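You operate a simulated robot arm through the tools that you are given. There is no shell and no other tool. Be economical: measure what you need, move in short steps, check, and stop when the job is done.

You are at the controls of a simulated robot arm. One attempt, no reset.

TASK
Take the folded green cloth and leave it on top of the small blue carton.

It is judged by the outcome, as a careful person would: the job done as asked, and still so three seconds after it is handed in. It fails if anything else is knocked over, pushed out of place, dropped, spilled or broken.

THE ROBOT
A 7-joint arm with a two-finger parallel gripper, fixed in place. Base frame: the origin is at the foot of the arm, x ahead of it, y to its left, z up; the work surface is at about z = 0. Lengths are in cm, angles in degrees, forces in N, time in s.
With the tool pointing down near the work surface it reaches from about 22 to 58 cm from the base axis. Its first joint turns from -66.0 to 66.0 degrees. Payload 2.5 kg.
The TCP is the grasp point between the finger pads, 2.3 cm short of the fingertips. In the tool frame z runs along the fingers and y along their closing line. Largest opening 9.4 cm; finger width 3.8, thickness 1; the body of the gripper, 5.4 by 9.6 cm, starts 3.9 cm behind the TCP.
Orientation is told as [roll, pitch, yaw] about the base's x, y, z axes, in that order, counted from this pose: with the fingers straight down and closing along the base's y, the tool's x points along the base's -x, its y along +y and its z along -z.

THE INTERFACE
- The arm moves only by the tool step_arm. Its argument "series" is one flat list of numbers, 7 for each row, row after row: the opening, from 0 (shut) to 1 (fully open), then the shift along the tool's x, y, z in cm, then the turn, a rotation vector about the tool's x, y, z in degrees. In form: [grip, tx, ty, tz, ax, ay, az, grip, tx, ty, tz, ax, ay, az, ...]. A call has 1 to 20 rows; each row is the pose to reach, as a shift and turn from the pose commanded when the call began, along the tool's axes at that moment. A row lasts 0.2 s, in which the tool goes at most 5 cm and 8.6 degrees; a call with a longer step from one row to the next is refused whole, and so is a gripper value outside its range. A pose out of reach is approached as far as the arm can. The call stops where the force on the tool passes 40 N (or 10 N more than at its start, if that is more) or the arm is blocked; 0.2 s more then pass. The fingers move at their own pace (about 10.8 cm/s each) and stop on an object; they squeeze with about 40 N. The grip force told is the motor's: it shows also when the fingers shut on nothing. Time passes only in rows, and 0.2 s behind the last, so rows that repeat a pose let the fingers close. The reply holds the time, the measured pose of the TCP, the force on the tool along the base axes, the opening and the grip force, in the units named above and with some noise, and new pictures: "pictures" is both (left out), scene, wrist or none.
- Cameras (640 x 400 px; columns grow to the right, rows downward): "scene" is fixed at [13.29, -40.37, 55.34]; the picture's right is [0.78, -0.63, 0.00], its down [-0.32, -0.40, -0.86] and it looks along [0.54, 0.67, -0.51] (base axes); focal length 341 px, centre (320, 200). "wrist" rides on the gripper at [-3.9, 0, -4.4] in the tool frame; the picture's right is [0.00, -1.00, 0.00], its down [0.97, 0.00, -0.24] and it looks along [0.24, 0.00, 0.97] (tool axes); focal length 218 px, centre (320, 200).
- measure_at(camera, pixels): for up to 12 pixels [column, row] of the newest picture of that camera ("zoom" is the newest enlarged one), the place [x, y, z] in the base frame of the surface seen there, good to about 0.2 cm, but the place of the scene camera against the robot may be out by one fixed shift of up to 1.8 cm in any direction. The clock stands still meanwhile.
- close_up(camera, box): a new picture of the part [left, top, right, bottom] of that camera's present view, enlarged. The clock stands still meanwhile.
- finish_job(): hands the job in; it is judged then, once.

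Go step by step. Measure first, check grasps and placings, and put right what went wrong. The budget is 60 turns and 120 pictures, counting those below and the enlarged ones. Unless the task says otherwise, let go and move clear before handing in, and close with one line.

The tools are called after "Request:" as a command line: name --argument value ..., lists and objects as JSON in quotes. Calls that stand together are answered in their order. step_arm: Moves the arm, as the interface text tells. Its arguments: {"type":"object","properties":{"series":{"type":"array","items":{"type":"number"}},"pictures":{"type":"string","enum":["both","scene","wrist","none"]}},"required":["series"]} The other tools are called the same way: measure_at (camera, pixels) gives the place of the surface under pixels of a picture; close_up (camera, box) takes an enlarged picture of a part of a camera's view; finish_job () hands the job in.

At the start:

```text
time: 0.0
position: [38.32, -4.27, 30.36]
tcp_rot: [0.0, 0.0, 0.1]
force: [0.6, -0.1, 0.1]
grip_width: 9.42
grip_force: 0.0
```

scene: 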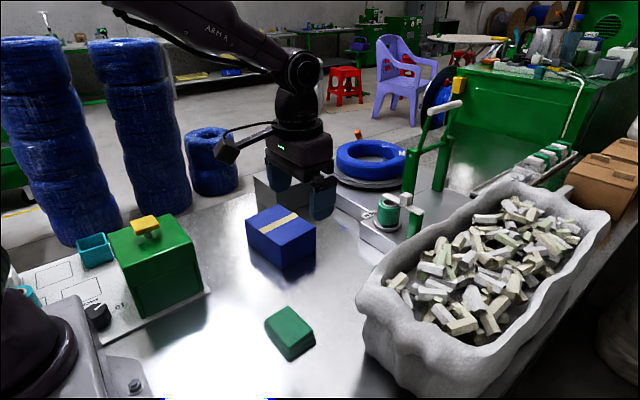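
wrist: 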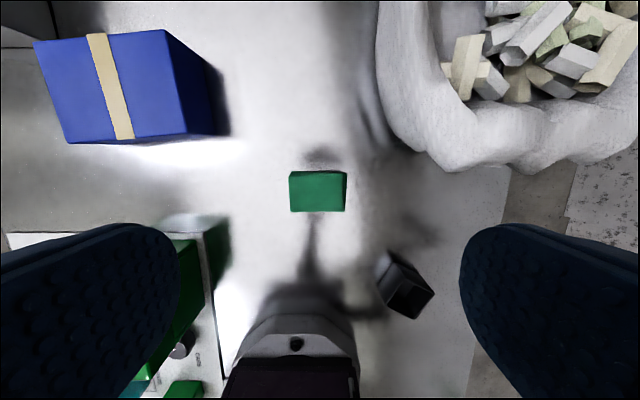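

The wrist view shows a green block (cloth) around (318,192) and the blue carton around (130,85). I measure both in each camera.

Request:
measure_at --camera "wrist" --pixels '[[292, 174], [345, 174], [292, 208], [342, 208], [318, 190], [318, 225], [40, 45], [160, 35], [185, 130], [70, 140], [115, 85], [215, 110]]'

Request:
measure_at --camera "scene" --pixels '[[288, 322], [266, 320], [290, 306], [314, 328], [290, 346], [282, 225], [247, 222], [278, 206], [315, 226], [283, 245], [290, 360], [284, 270]]'

Request:
close_up --camera "scene" --box '[220, 180, 380, 380]'

Request:
close_up --camera "wrist" --box '[240, 130, 400, 240]'

```text
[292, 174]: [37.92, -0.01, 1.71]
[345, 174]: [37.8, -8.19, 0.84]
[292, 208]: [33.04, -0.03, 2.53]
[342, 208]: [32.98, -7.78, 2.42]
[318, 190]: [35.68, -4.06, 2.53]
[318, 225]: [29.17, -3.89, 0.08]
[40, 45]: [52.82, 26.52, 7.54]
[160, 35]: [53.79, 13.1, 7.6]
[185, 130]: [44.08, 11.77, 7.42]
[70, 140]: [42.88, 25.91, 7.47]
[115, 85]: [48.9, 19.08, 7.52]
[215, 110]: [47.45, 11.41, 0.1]
```

```text
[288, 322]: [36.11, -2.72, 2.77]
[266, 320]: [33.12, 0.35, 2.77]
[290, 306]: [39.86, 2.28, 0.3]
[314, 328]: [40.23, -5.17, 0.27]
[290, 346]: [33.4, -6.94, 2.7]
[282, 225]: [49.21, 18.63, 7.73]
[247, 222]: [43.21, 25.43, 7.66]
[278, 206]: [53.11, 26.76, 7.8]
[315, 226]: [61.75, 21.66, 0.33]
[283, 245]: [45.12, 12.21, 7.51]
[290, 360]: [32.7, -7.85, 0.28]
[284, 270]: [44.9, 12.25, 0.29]
```

```text
2.00 times, centred on (300, 280) of scene
```

zoom: 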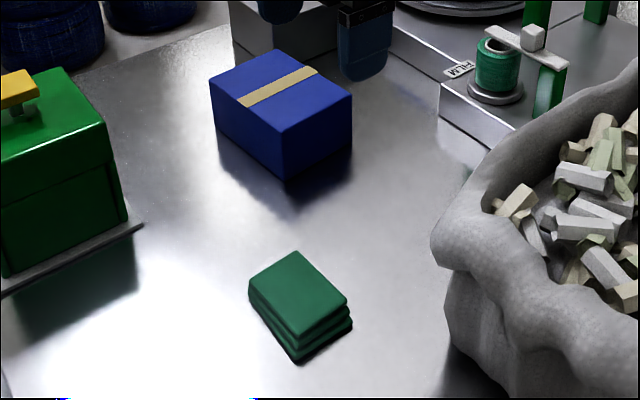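

```text
3.64 times, centred on (320, 185) of wrist
```

zoom: 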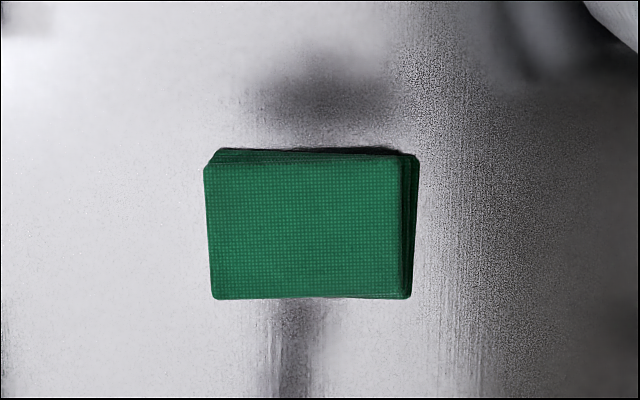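

The cloth is about 5.3 (x) by 8 (y) by 2.6 cm, centred near (35.4, -4.0), and the carton top is at z≈7.5, centred near (48.4, 19). I turn the tool 90° so it grips across the short side, and come down part way.

Request:
step_arm --series '[1, 0.3, 0, 1.2, 0, 0, -8.2, 1, 0.6, 0, 2.4, 0, 0, -16.4, 1, 0.9, 0.1, 3.6, 0, 0, -24.6, 1, 1.2, 0.1, 4.8, 0, 0, -32.8, 1, 1.5, 0.1, 6, 0, 0, -41, 1, 1.8, 0.2, 7.2, 0, 0, -49.2, 1, 2.1, 0.2, 8.4, 0, 0, -57.4, 1, 2.4, 0.2, 9.6, 0, 0, -65.6, 1, 2.7, 0.2, 10.8, 0, 0, -73.8, 1, 2.9, 0.27, 12, 0, 0, -82, 1, 2.9, 0.27, 14, 0, 0, -90, 1, 2.9, 0.27, 14, 0, 0, -90]'

```text
time: 2.6
position: [35.43, -3.97, 16.44]
tcp_rot: [0.1, 0.0, 90.0]
force: [-1.0, 0.6, -0.3]
grip_width: 9.41
grip_force: 0.2
```

scene: 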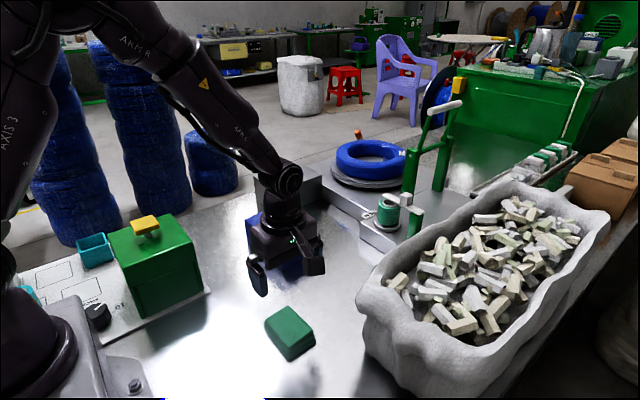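
wrist: 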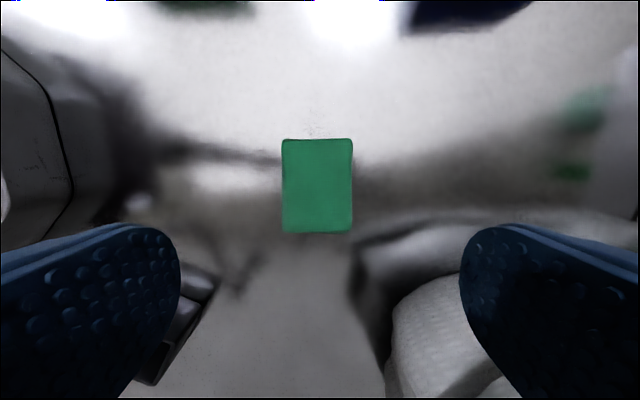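

The cloth is centred between the fingers at (317,186). I check the edges of the cloth, plus the dark object at (180,315) and the bin at (430,330) for finger clearance.

Request:
measure_at --camera "wrist" --pixels '[[285, 142], [350, 142], [285, 230], [350, 230], [317, 186], [205, 290], [160, 350], [400, 300], [430, 330], [30, 120], [370, 290], [265, 186]]'

```text
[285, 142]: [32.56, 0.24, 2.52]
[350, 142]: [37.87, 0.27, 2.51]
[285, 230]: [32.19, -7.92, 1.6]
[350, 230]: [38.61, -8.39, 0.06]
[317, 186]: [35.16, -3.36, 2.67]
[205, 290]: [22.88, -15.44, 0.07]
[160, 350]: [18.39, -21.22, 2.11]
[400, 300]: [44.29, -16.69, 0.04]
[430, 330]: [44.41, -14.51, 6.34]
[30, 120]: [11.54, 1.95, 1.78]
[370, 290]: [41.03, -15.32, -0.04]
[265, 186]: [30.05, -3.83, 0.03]
```

Clear space all around; cloth centre (35.2, -3.9). I go down to TCP z≈2.7 (fingertips 0.4 above the surface).

Request:
step_arm --series '[1, 0, 0.2, 3, 0, 0, 0, 1, 0, 0.2, 6, 0, 0, 0, 1, 0, 0.2, 9, 0, 0, 0, 1, 0, 0.2, 11, 0, 0, 0, 1, 0, 0.2, 12.5, 0, 0, 0, 1, 0, 0.2, 13.3, 0, 0, 0, 1, 0, 0.2, 13.75, 0, 0, 0, 1, 0, 0.2, 13.75, 0, 0, 0]'

```text
time: 4.4
position: [35.25, -3.92, 2.78]
tcp_rot: [0.0, 0.0, 90.0]
force: [0.2, 0.2, 0.3]
grip_width: 9.39
grip_force: 0.1
```

scene: 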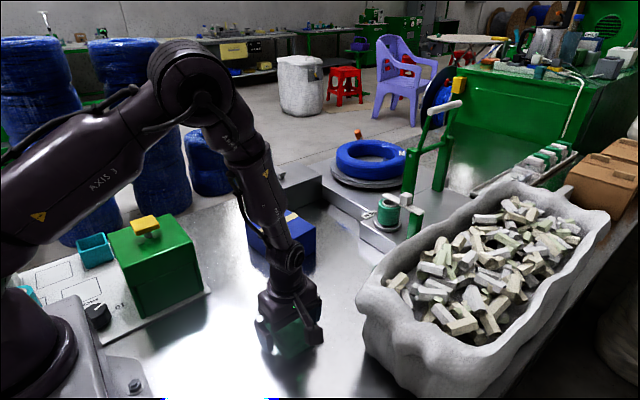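
wrist: 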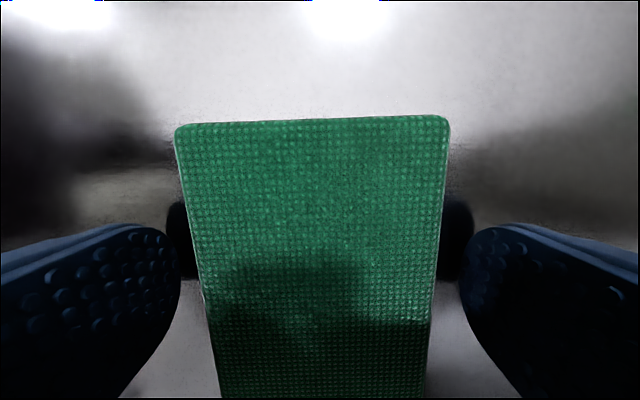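

The cloth lies between both fingers, which are low enough to hold all its layers. I close on it in steps, then hold.

Request:
step_arm --series '[0.7, 0, 0, 0, 0, 0, 0, 0.5, 0, 0, 0, 0, 0, 0, 0.4, 0, 0, 0, 0, 0, 0, 0.3, 0, 0, 0, 0, 0, 0, 0.3, 0, 0, 0, 0, 0, 0]'

```text
time: 5.6
position: [35.21, -3.99, 2.71]
tcp_rot: [0.0, 0.0, 90.0]
force: [-0.9, 0.5, -0.7]
grip_width: 6.4
grip_force: 40.1
```

scene: 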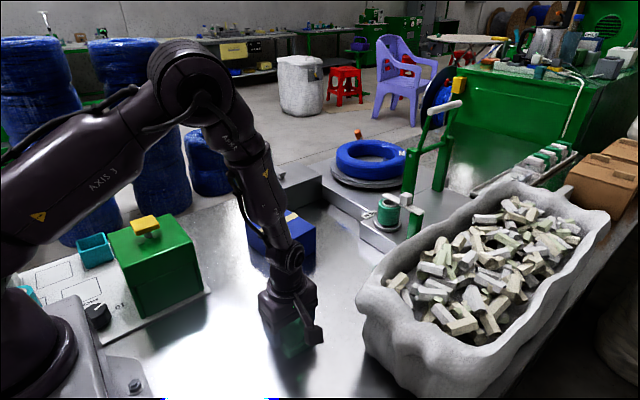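
wrist: 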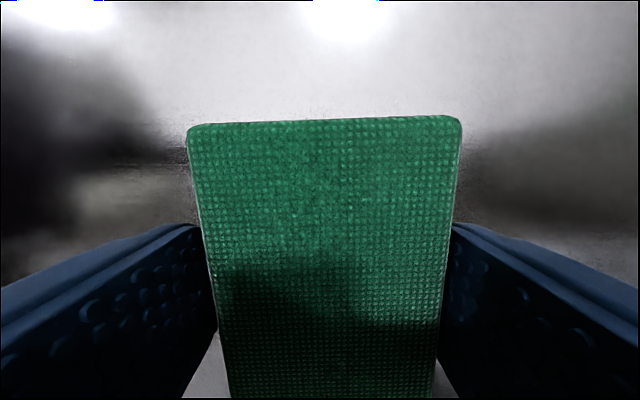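

The fingers stopped on the cloth at 6.4 cm with 40 N. I lift it 14 cm straight up and check.

Request:
step_arm --series '[0.3, 0, 0, -1, 0, 0, 0, 0.3, 0, 0, -3, 0, 0, 0, 0.3, 0, 0, -5, 0, 0, 0, 0.3, 0, 0, -7.5, 0, 0, 0, 0.3, 0, 0, -10, 0, 0, 0, 0.3, 0, 0, -12, 0, 0, 0, 0.3, 0, 0, -14, 0, 0, 0, 0.3, 0, 0, -14, 0, 0, 0]'

```text
time: 7.4
position: [35.33, -3.88, 16.71]
tcp_rot: [0.0, 0.0, 90.0]
force: [0.3, 0.1, -0.5]
grip_width: 6.39
grip_force: 40.0
```

scene: 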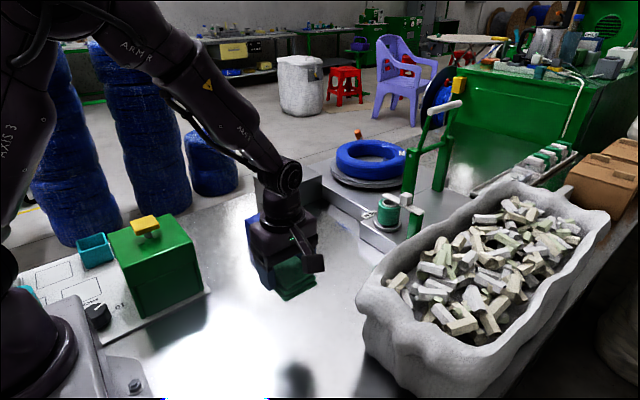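
wrist: 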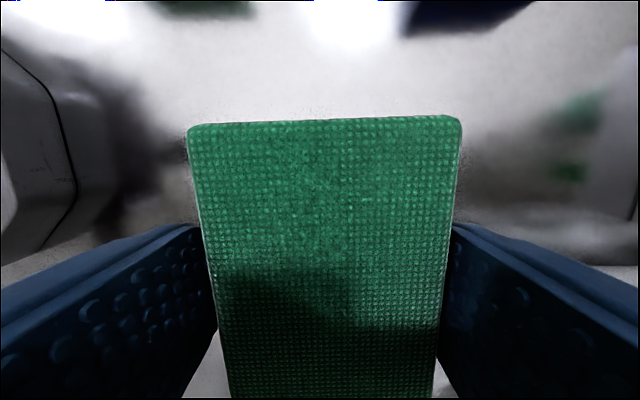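

Cloth is held whole and level. I carry it over the carton's centre (48.4, 19.2) at this height.

Request:
step_arm --series '[0.3, -1, -0.6, 0, 0, 0, 0, 0.3, -3.5, -2, 0, 0, 0, 0, 0.3, -6, -3.4, 0, 0, 0, 0, 0.3, -8.5, -4.8, 0, 0, 0, 0, 0.3, -11, -6.2, 0, 0, 0, 0, 0.3, -13.5, -7.6, 0, 0, 0, 0, 0.3, -16, -9.1, 0, 0, 0, 0, 0.3, -18.5, -10.5, 0, 0, 0, 0, 0.3, -21, -11.9, 0, 0, 0, 0, 0.3, -22.5, -12.7, 0, 0, 0, 0, 0.3, -23.1, -13.1, 0, 0, 0, 0, 0.3, -23.1, -13.1, 0, 0, 0, 0]'

```text
time: 10.0
position: [48.31, 19.01, 16.48]
tcp_rot: [0.0, -0.1, 90.0]
force: [1.3, 0.6, -0.3]
grip_width: 6.41
grip_force: 40.1
```

scene: 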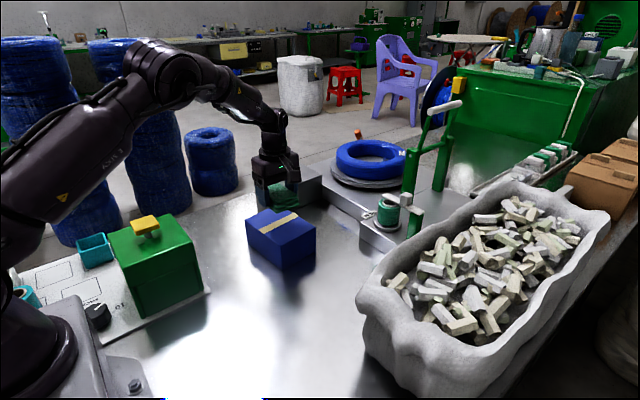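
wrist: 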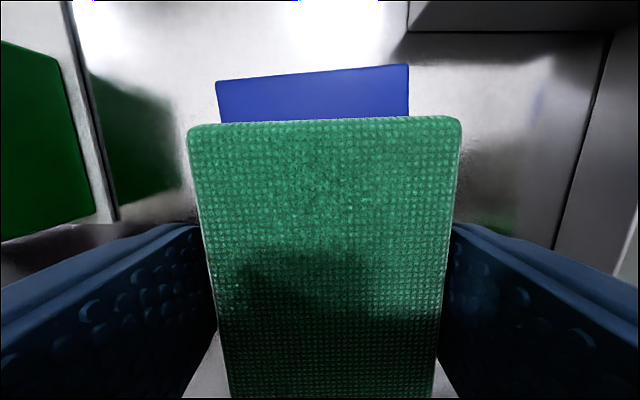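

The carton's far edge shows at (216,82)–(408,66). I check it and the neighbouring boxes at right (560,120) and left (50,150).

Request:
measure_at --camera "wrist" --pixels '[[219, 86], [405, 70], [222, 115], [405, 112], [415, 25], [590, 150], [500, 120], [50, 150], [625, 150]]'

Request:
measure_at --camera "scene" --pixels '[[282, 225], [247, 222], [312, 228], [283, 245], [305, 190], [275, 200]]'

```text
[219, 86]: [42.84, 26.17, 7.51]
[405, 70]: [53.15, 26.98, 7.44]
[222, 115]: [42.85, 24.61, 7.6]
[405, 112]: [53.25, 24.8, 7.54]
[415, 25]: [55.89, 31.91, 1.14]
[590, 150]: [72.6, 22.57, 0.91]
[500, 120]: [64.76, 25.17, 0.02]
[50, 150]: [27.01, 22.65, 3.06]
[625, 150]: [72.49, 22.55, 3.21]
```

```text
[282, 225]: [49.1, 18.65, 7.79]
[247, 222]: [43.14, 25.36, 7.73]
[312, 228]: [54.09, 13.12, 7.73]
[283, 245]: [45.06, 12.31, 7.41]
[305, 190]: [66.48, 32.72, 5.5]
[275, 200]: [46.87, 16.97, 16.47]
```

The carton is where measured (top z 7.5) with nothing near. Contact should come at TCP z≈10.2; I lower to about there, slowly at the end.

Request:
step_arm --series '[0.3, 0, 0, 1.5, 0, 0, 0, 0.3, 0, 0, 3, 0, 0, 0, 0.3, 0, 0, 4.5, 0, 0, 0, 0.3, 0, 0, 5.3, 0, 0, 0, 0.3, 0, 0, 5.8, 0, 0, 0, 0.3, 0, 0, 6.1, 0, 0, 0, 0.3, 0, 0, 6.25, 0, 0, 0, 0.3, 0, 0, 6.25, 0, 0, 0]'

Request:
close_up --camera "scene" --box '[220, 140, 350, 280]'

```text
time: 11.8
position: [48.27, 19.16, 10.32]
tcp_rot: [0.1, 0.0, 89.9]
force: [0.2, -0.2, 0.4]
grip_width: 6.39
grip_force: 40.3
```

scene: 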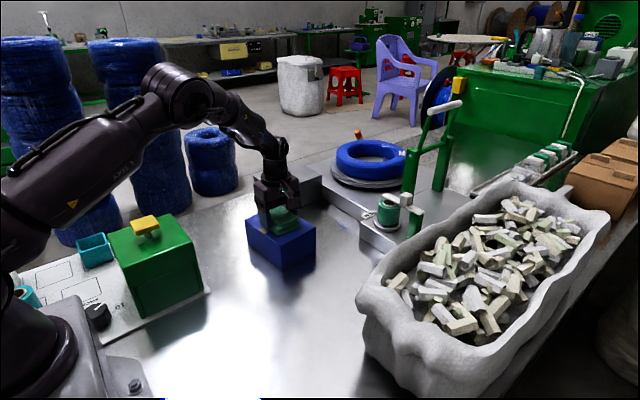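
wrist: 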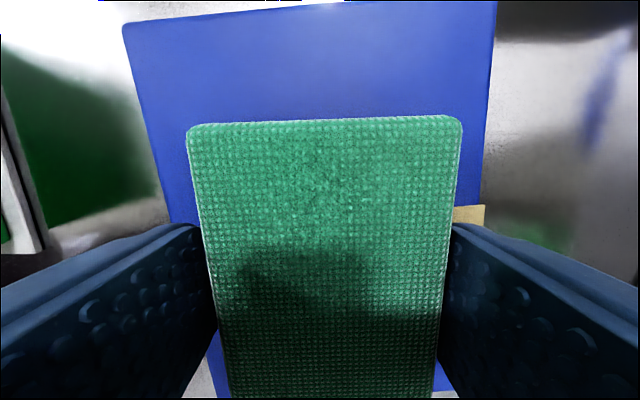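

```text
2.86 times, centred on (285, 210) of scene
```

zoom: 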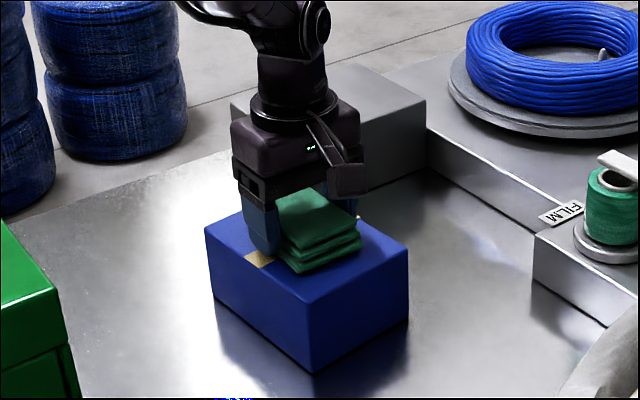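

The cloth sits a hair above the carton top, well inside its edges, with no contact force. I lower 0.2 cm more, in small steps.

Request:
step_arm --series '[0.3, 0, 0, 0.1, 0, 0, 0, 0.3, 0, 0, 0.2, 0, 0, 0, 0.3, 0, 0, 0.2, 0, 0, 0]' --pictures "none"

```text
time: 12.6
position: [48.22, 19.16, 10.26]
tcp_rot: [0.0, 0.0, 90.1]
force: [-2.9, -0.9, 6.9]
grip_width: 6.4
grip_force: 40.2
```

The upward force of 6.9 N says the cloth now rests on the carton. I open the fingers in place.

Request:
step_arm --series '[0.75, 0, 0, 0, 0, 0, 0, 0.85, 0, 0, 0, 0, 0, 0, 0.95, 0, 0, 0, 0, 0, 0, 0.95, 0, 0, 0, 0, 0, 0]'

```text
time: 13.6
position: [48.19, 19.07, 10.24]
tcp_rot: [0.0, -0.1, 90.1]
force: [-0.4, -0.3, 0.4]
grip_width: 8.91
grip_force: 0.0
```

scene: 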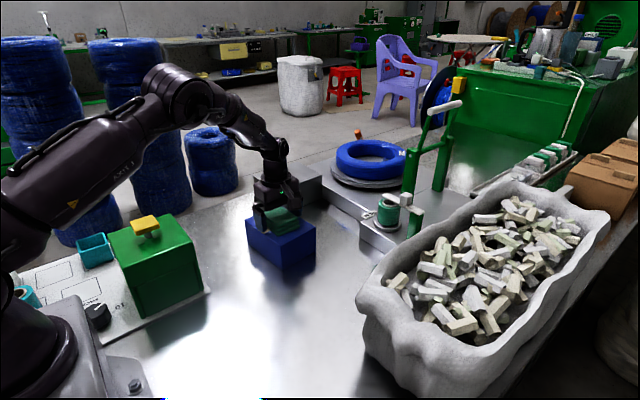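
wrist: 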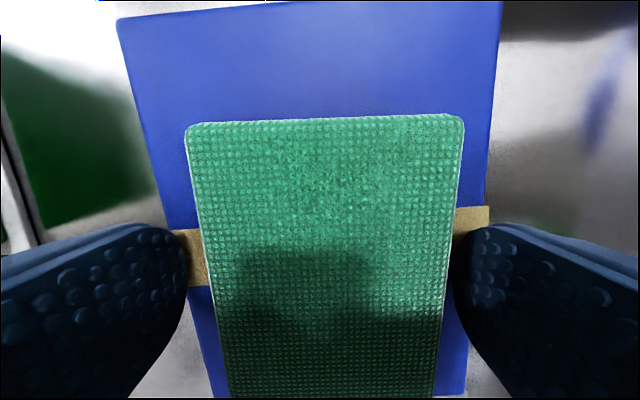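

Both fingers are free of the cloth, which lies flat on the carton. I rise straight up.

Request:
step_arm --series '[0.95, 0, 0, -1, 0, 0, 0, 0.95, 0, 0, -3, 0, 0, 0, 0.95, 0, 0, -6, 0, 0, 0, 0.95, 0, 0, -9, 0, 0, 0, 0.95, 0, 0, -12, 0, 0, 0, 0.95, 0, 0, -14, 0, 0, 0, 0.95, 0, 0, -14, 0, 0, 0]'

Request:
close_up --camera "scene" --box '[220, 140, 350, 280]'

```text
time: 15.2
position: [48.25, 19.32, 24.19]
tcp_rot: [-0.1, -0.1, 89.9]
force: [-0.1, 0.3, 0.9]
grip_width: 8.92
grip_force: 0.1
```

scene: 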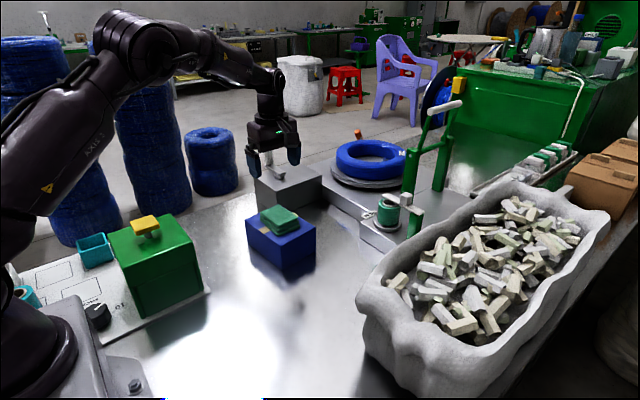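
wrist: 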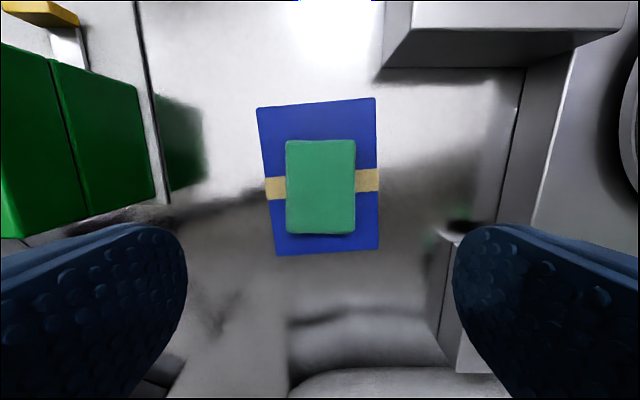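

```text
2.86 times, centred on (285, 210) of scene
```

zoom: 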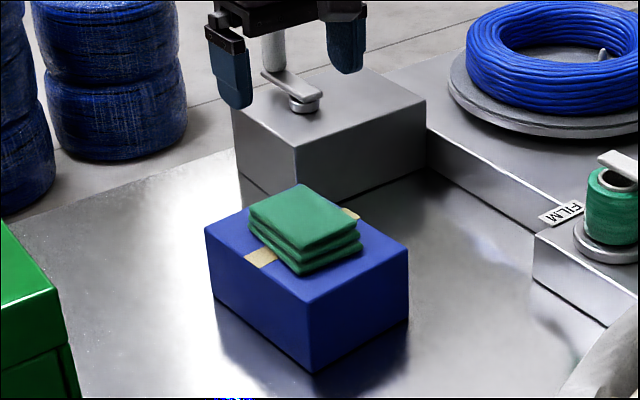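

The folded cloth rests centred on the carton at (320,187) in the wrist view. The carton has not moved and the gripper is clear, so I hand in.

Request:
finish_job

```text
The job is handed in.
```

The folded green cloth is lying flat, centred on top of the small blue carton; the carton did not move, nothing else was touched, and the gripper is clear.
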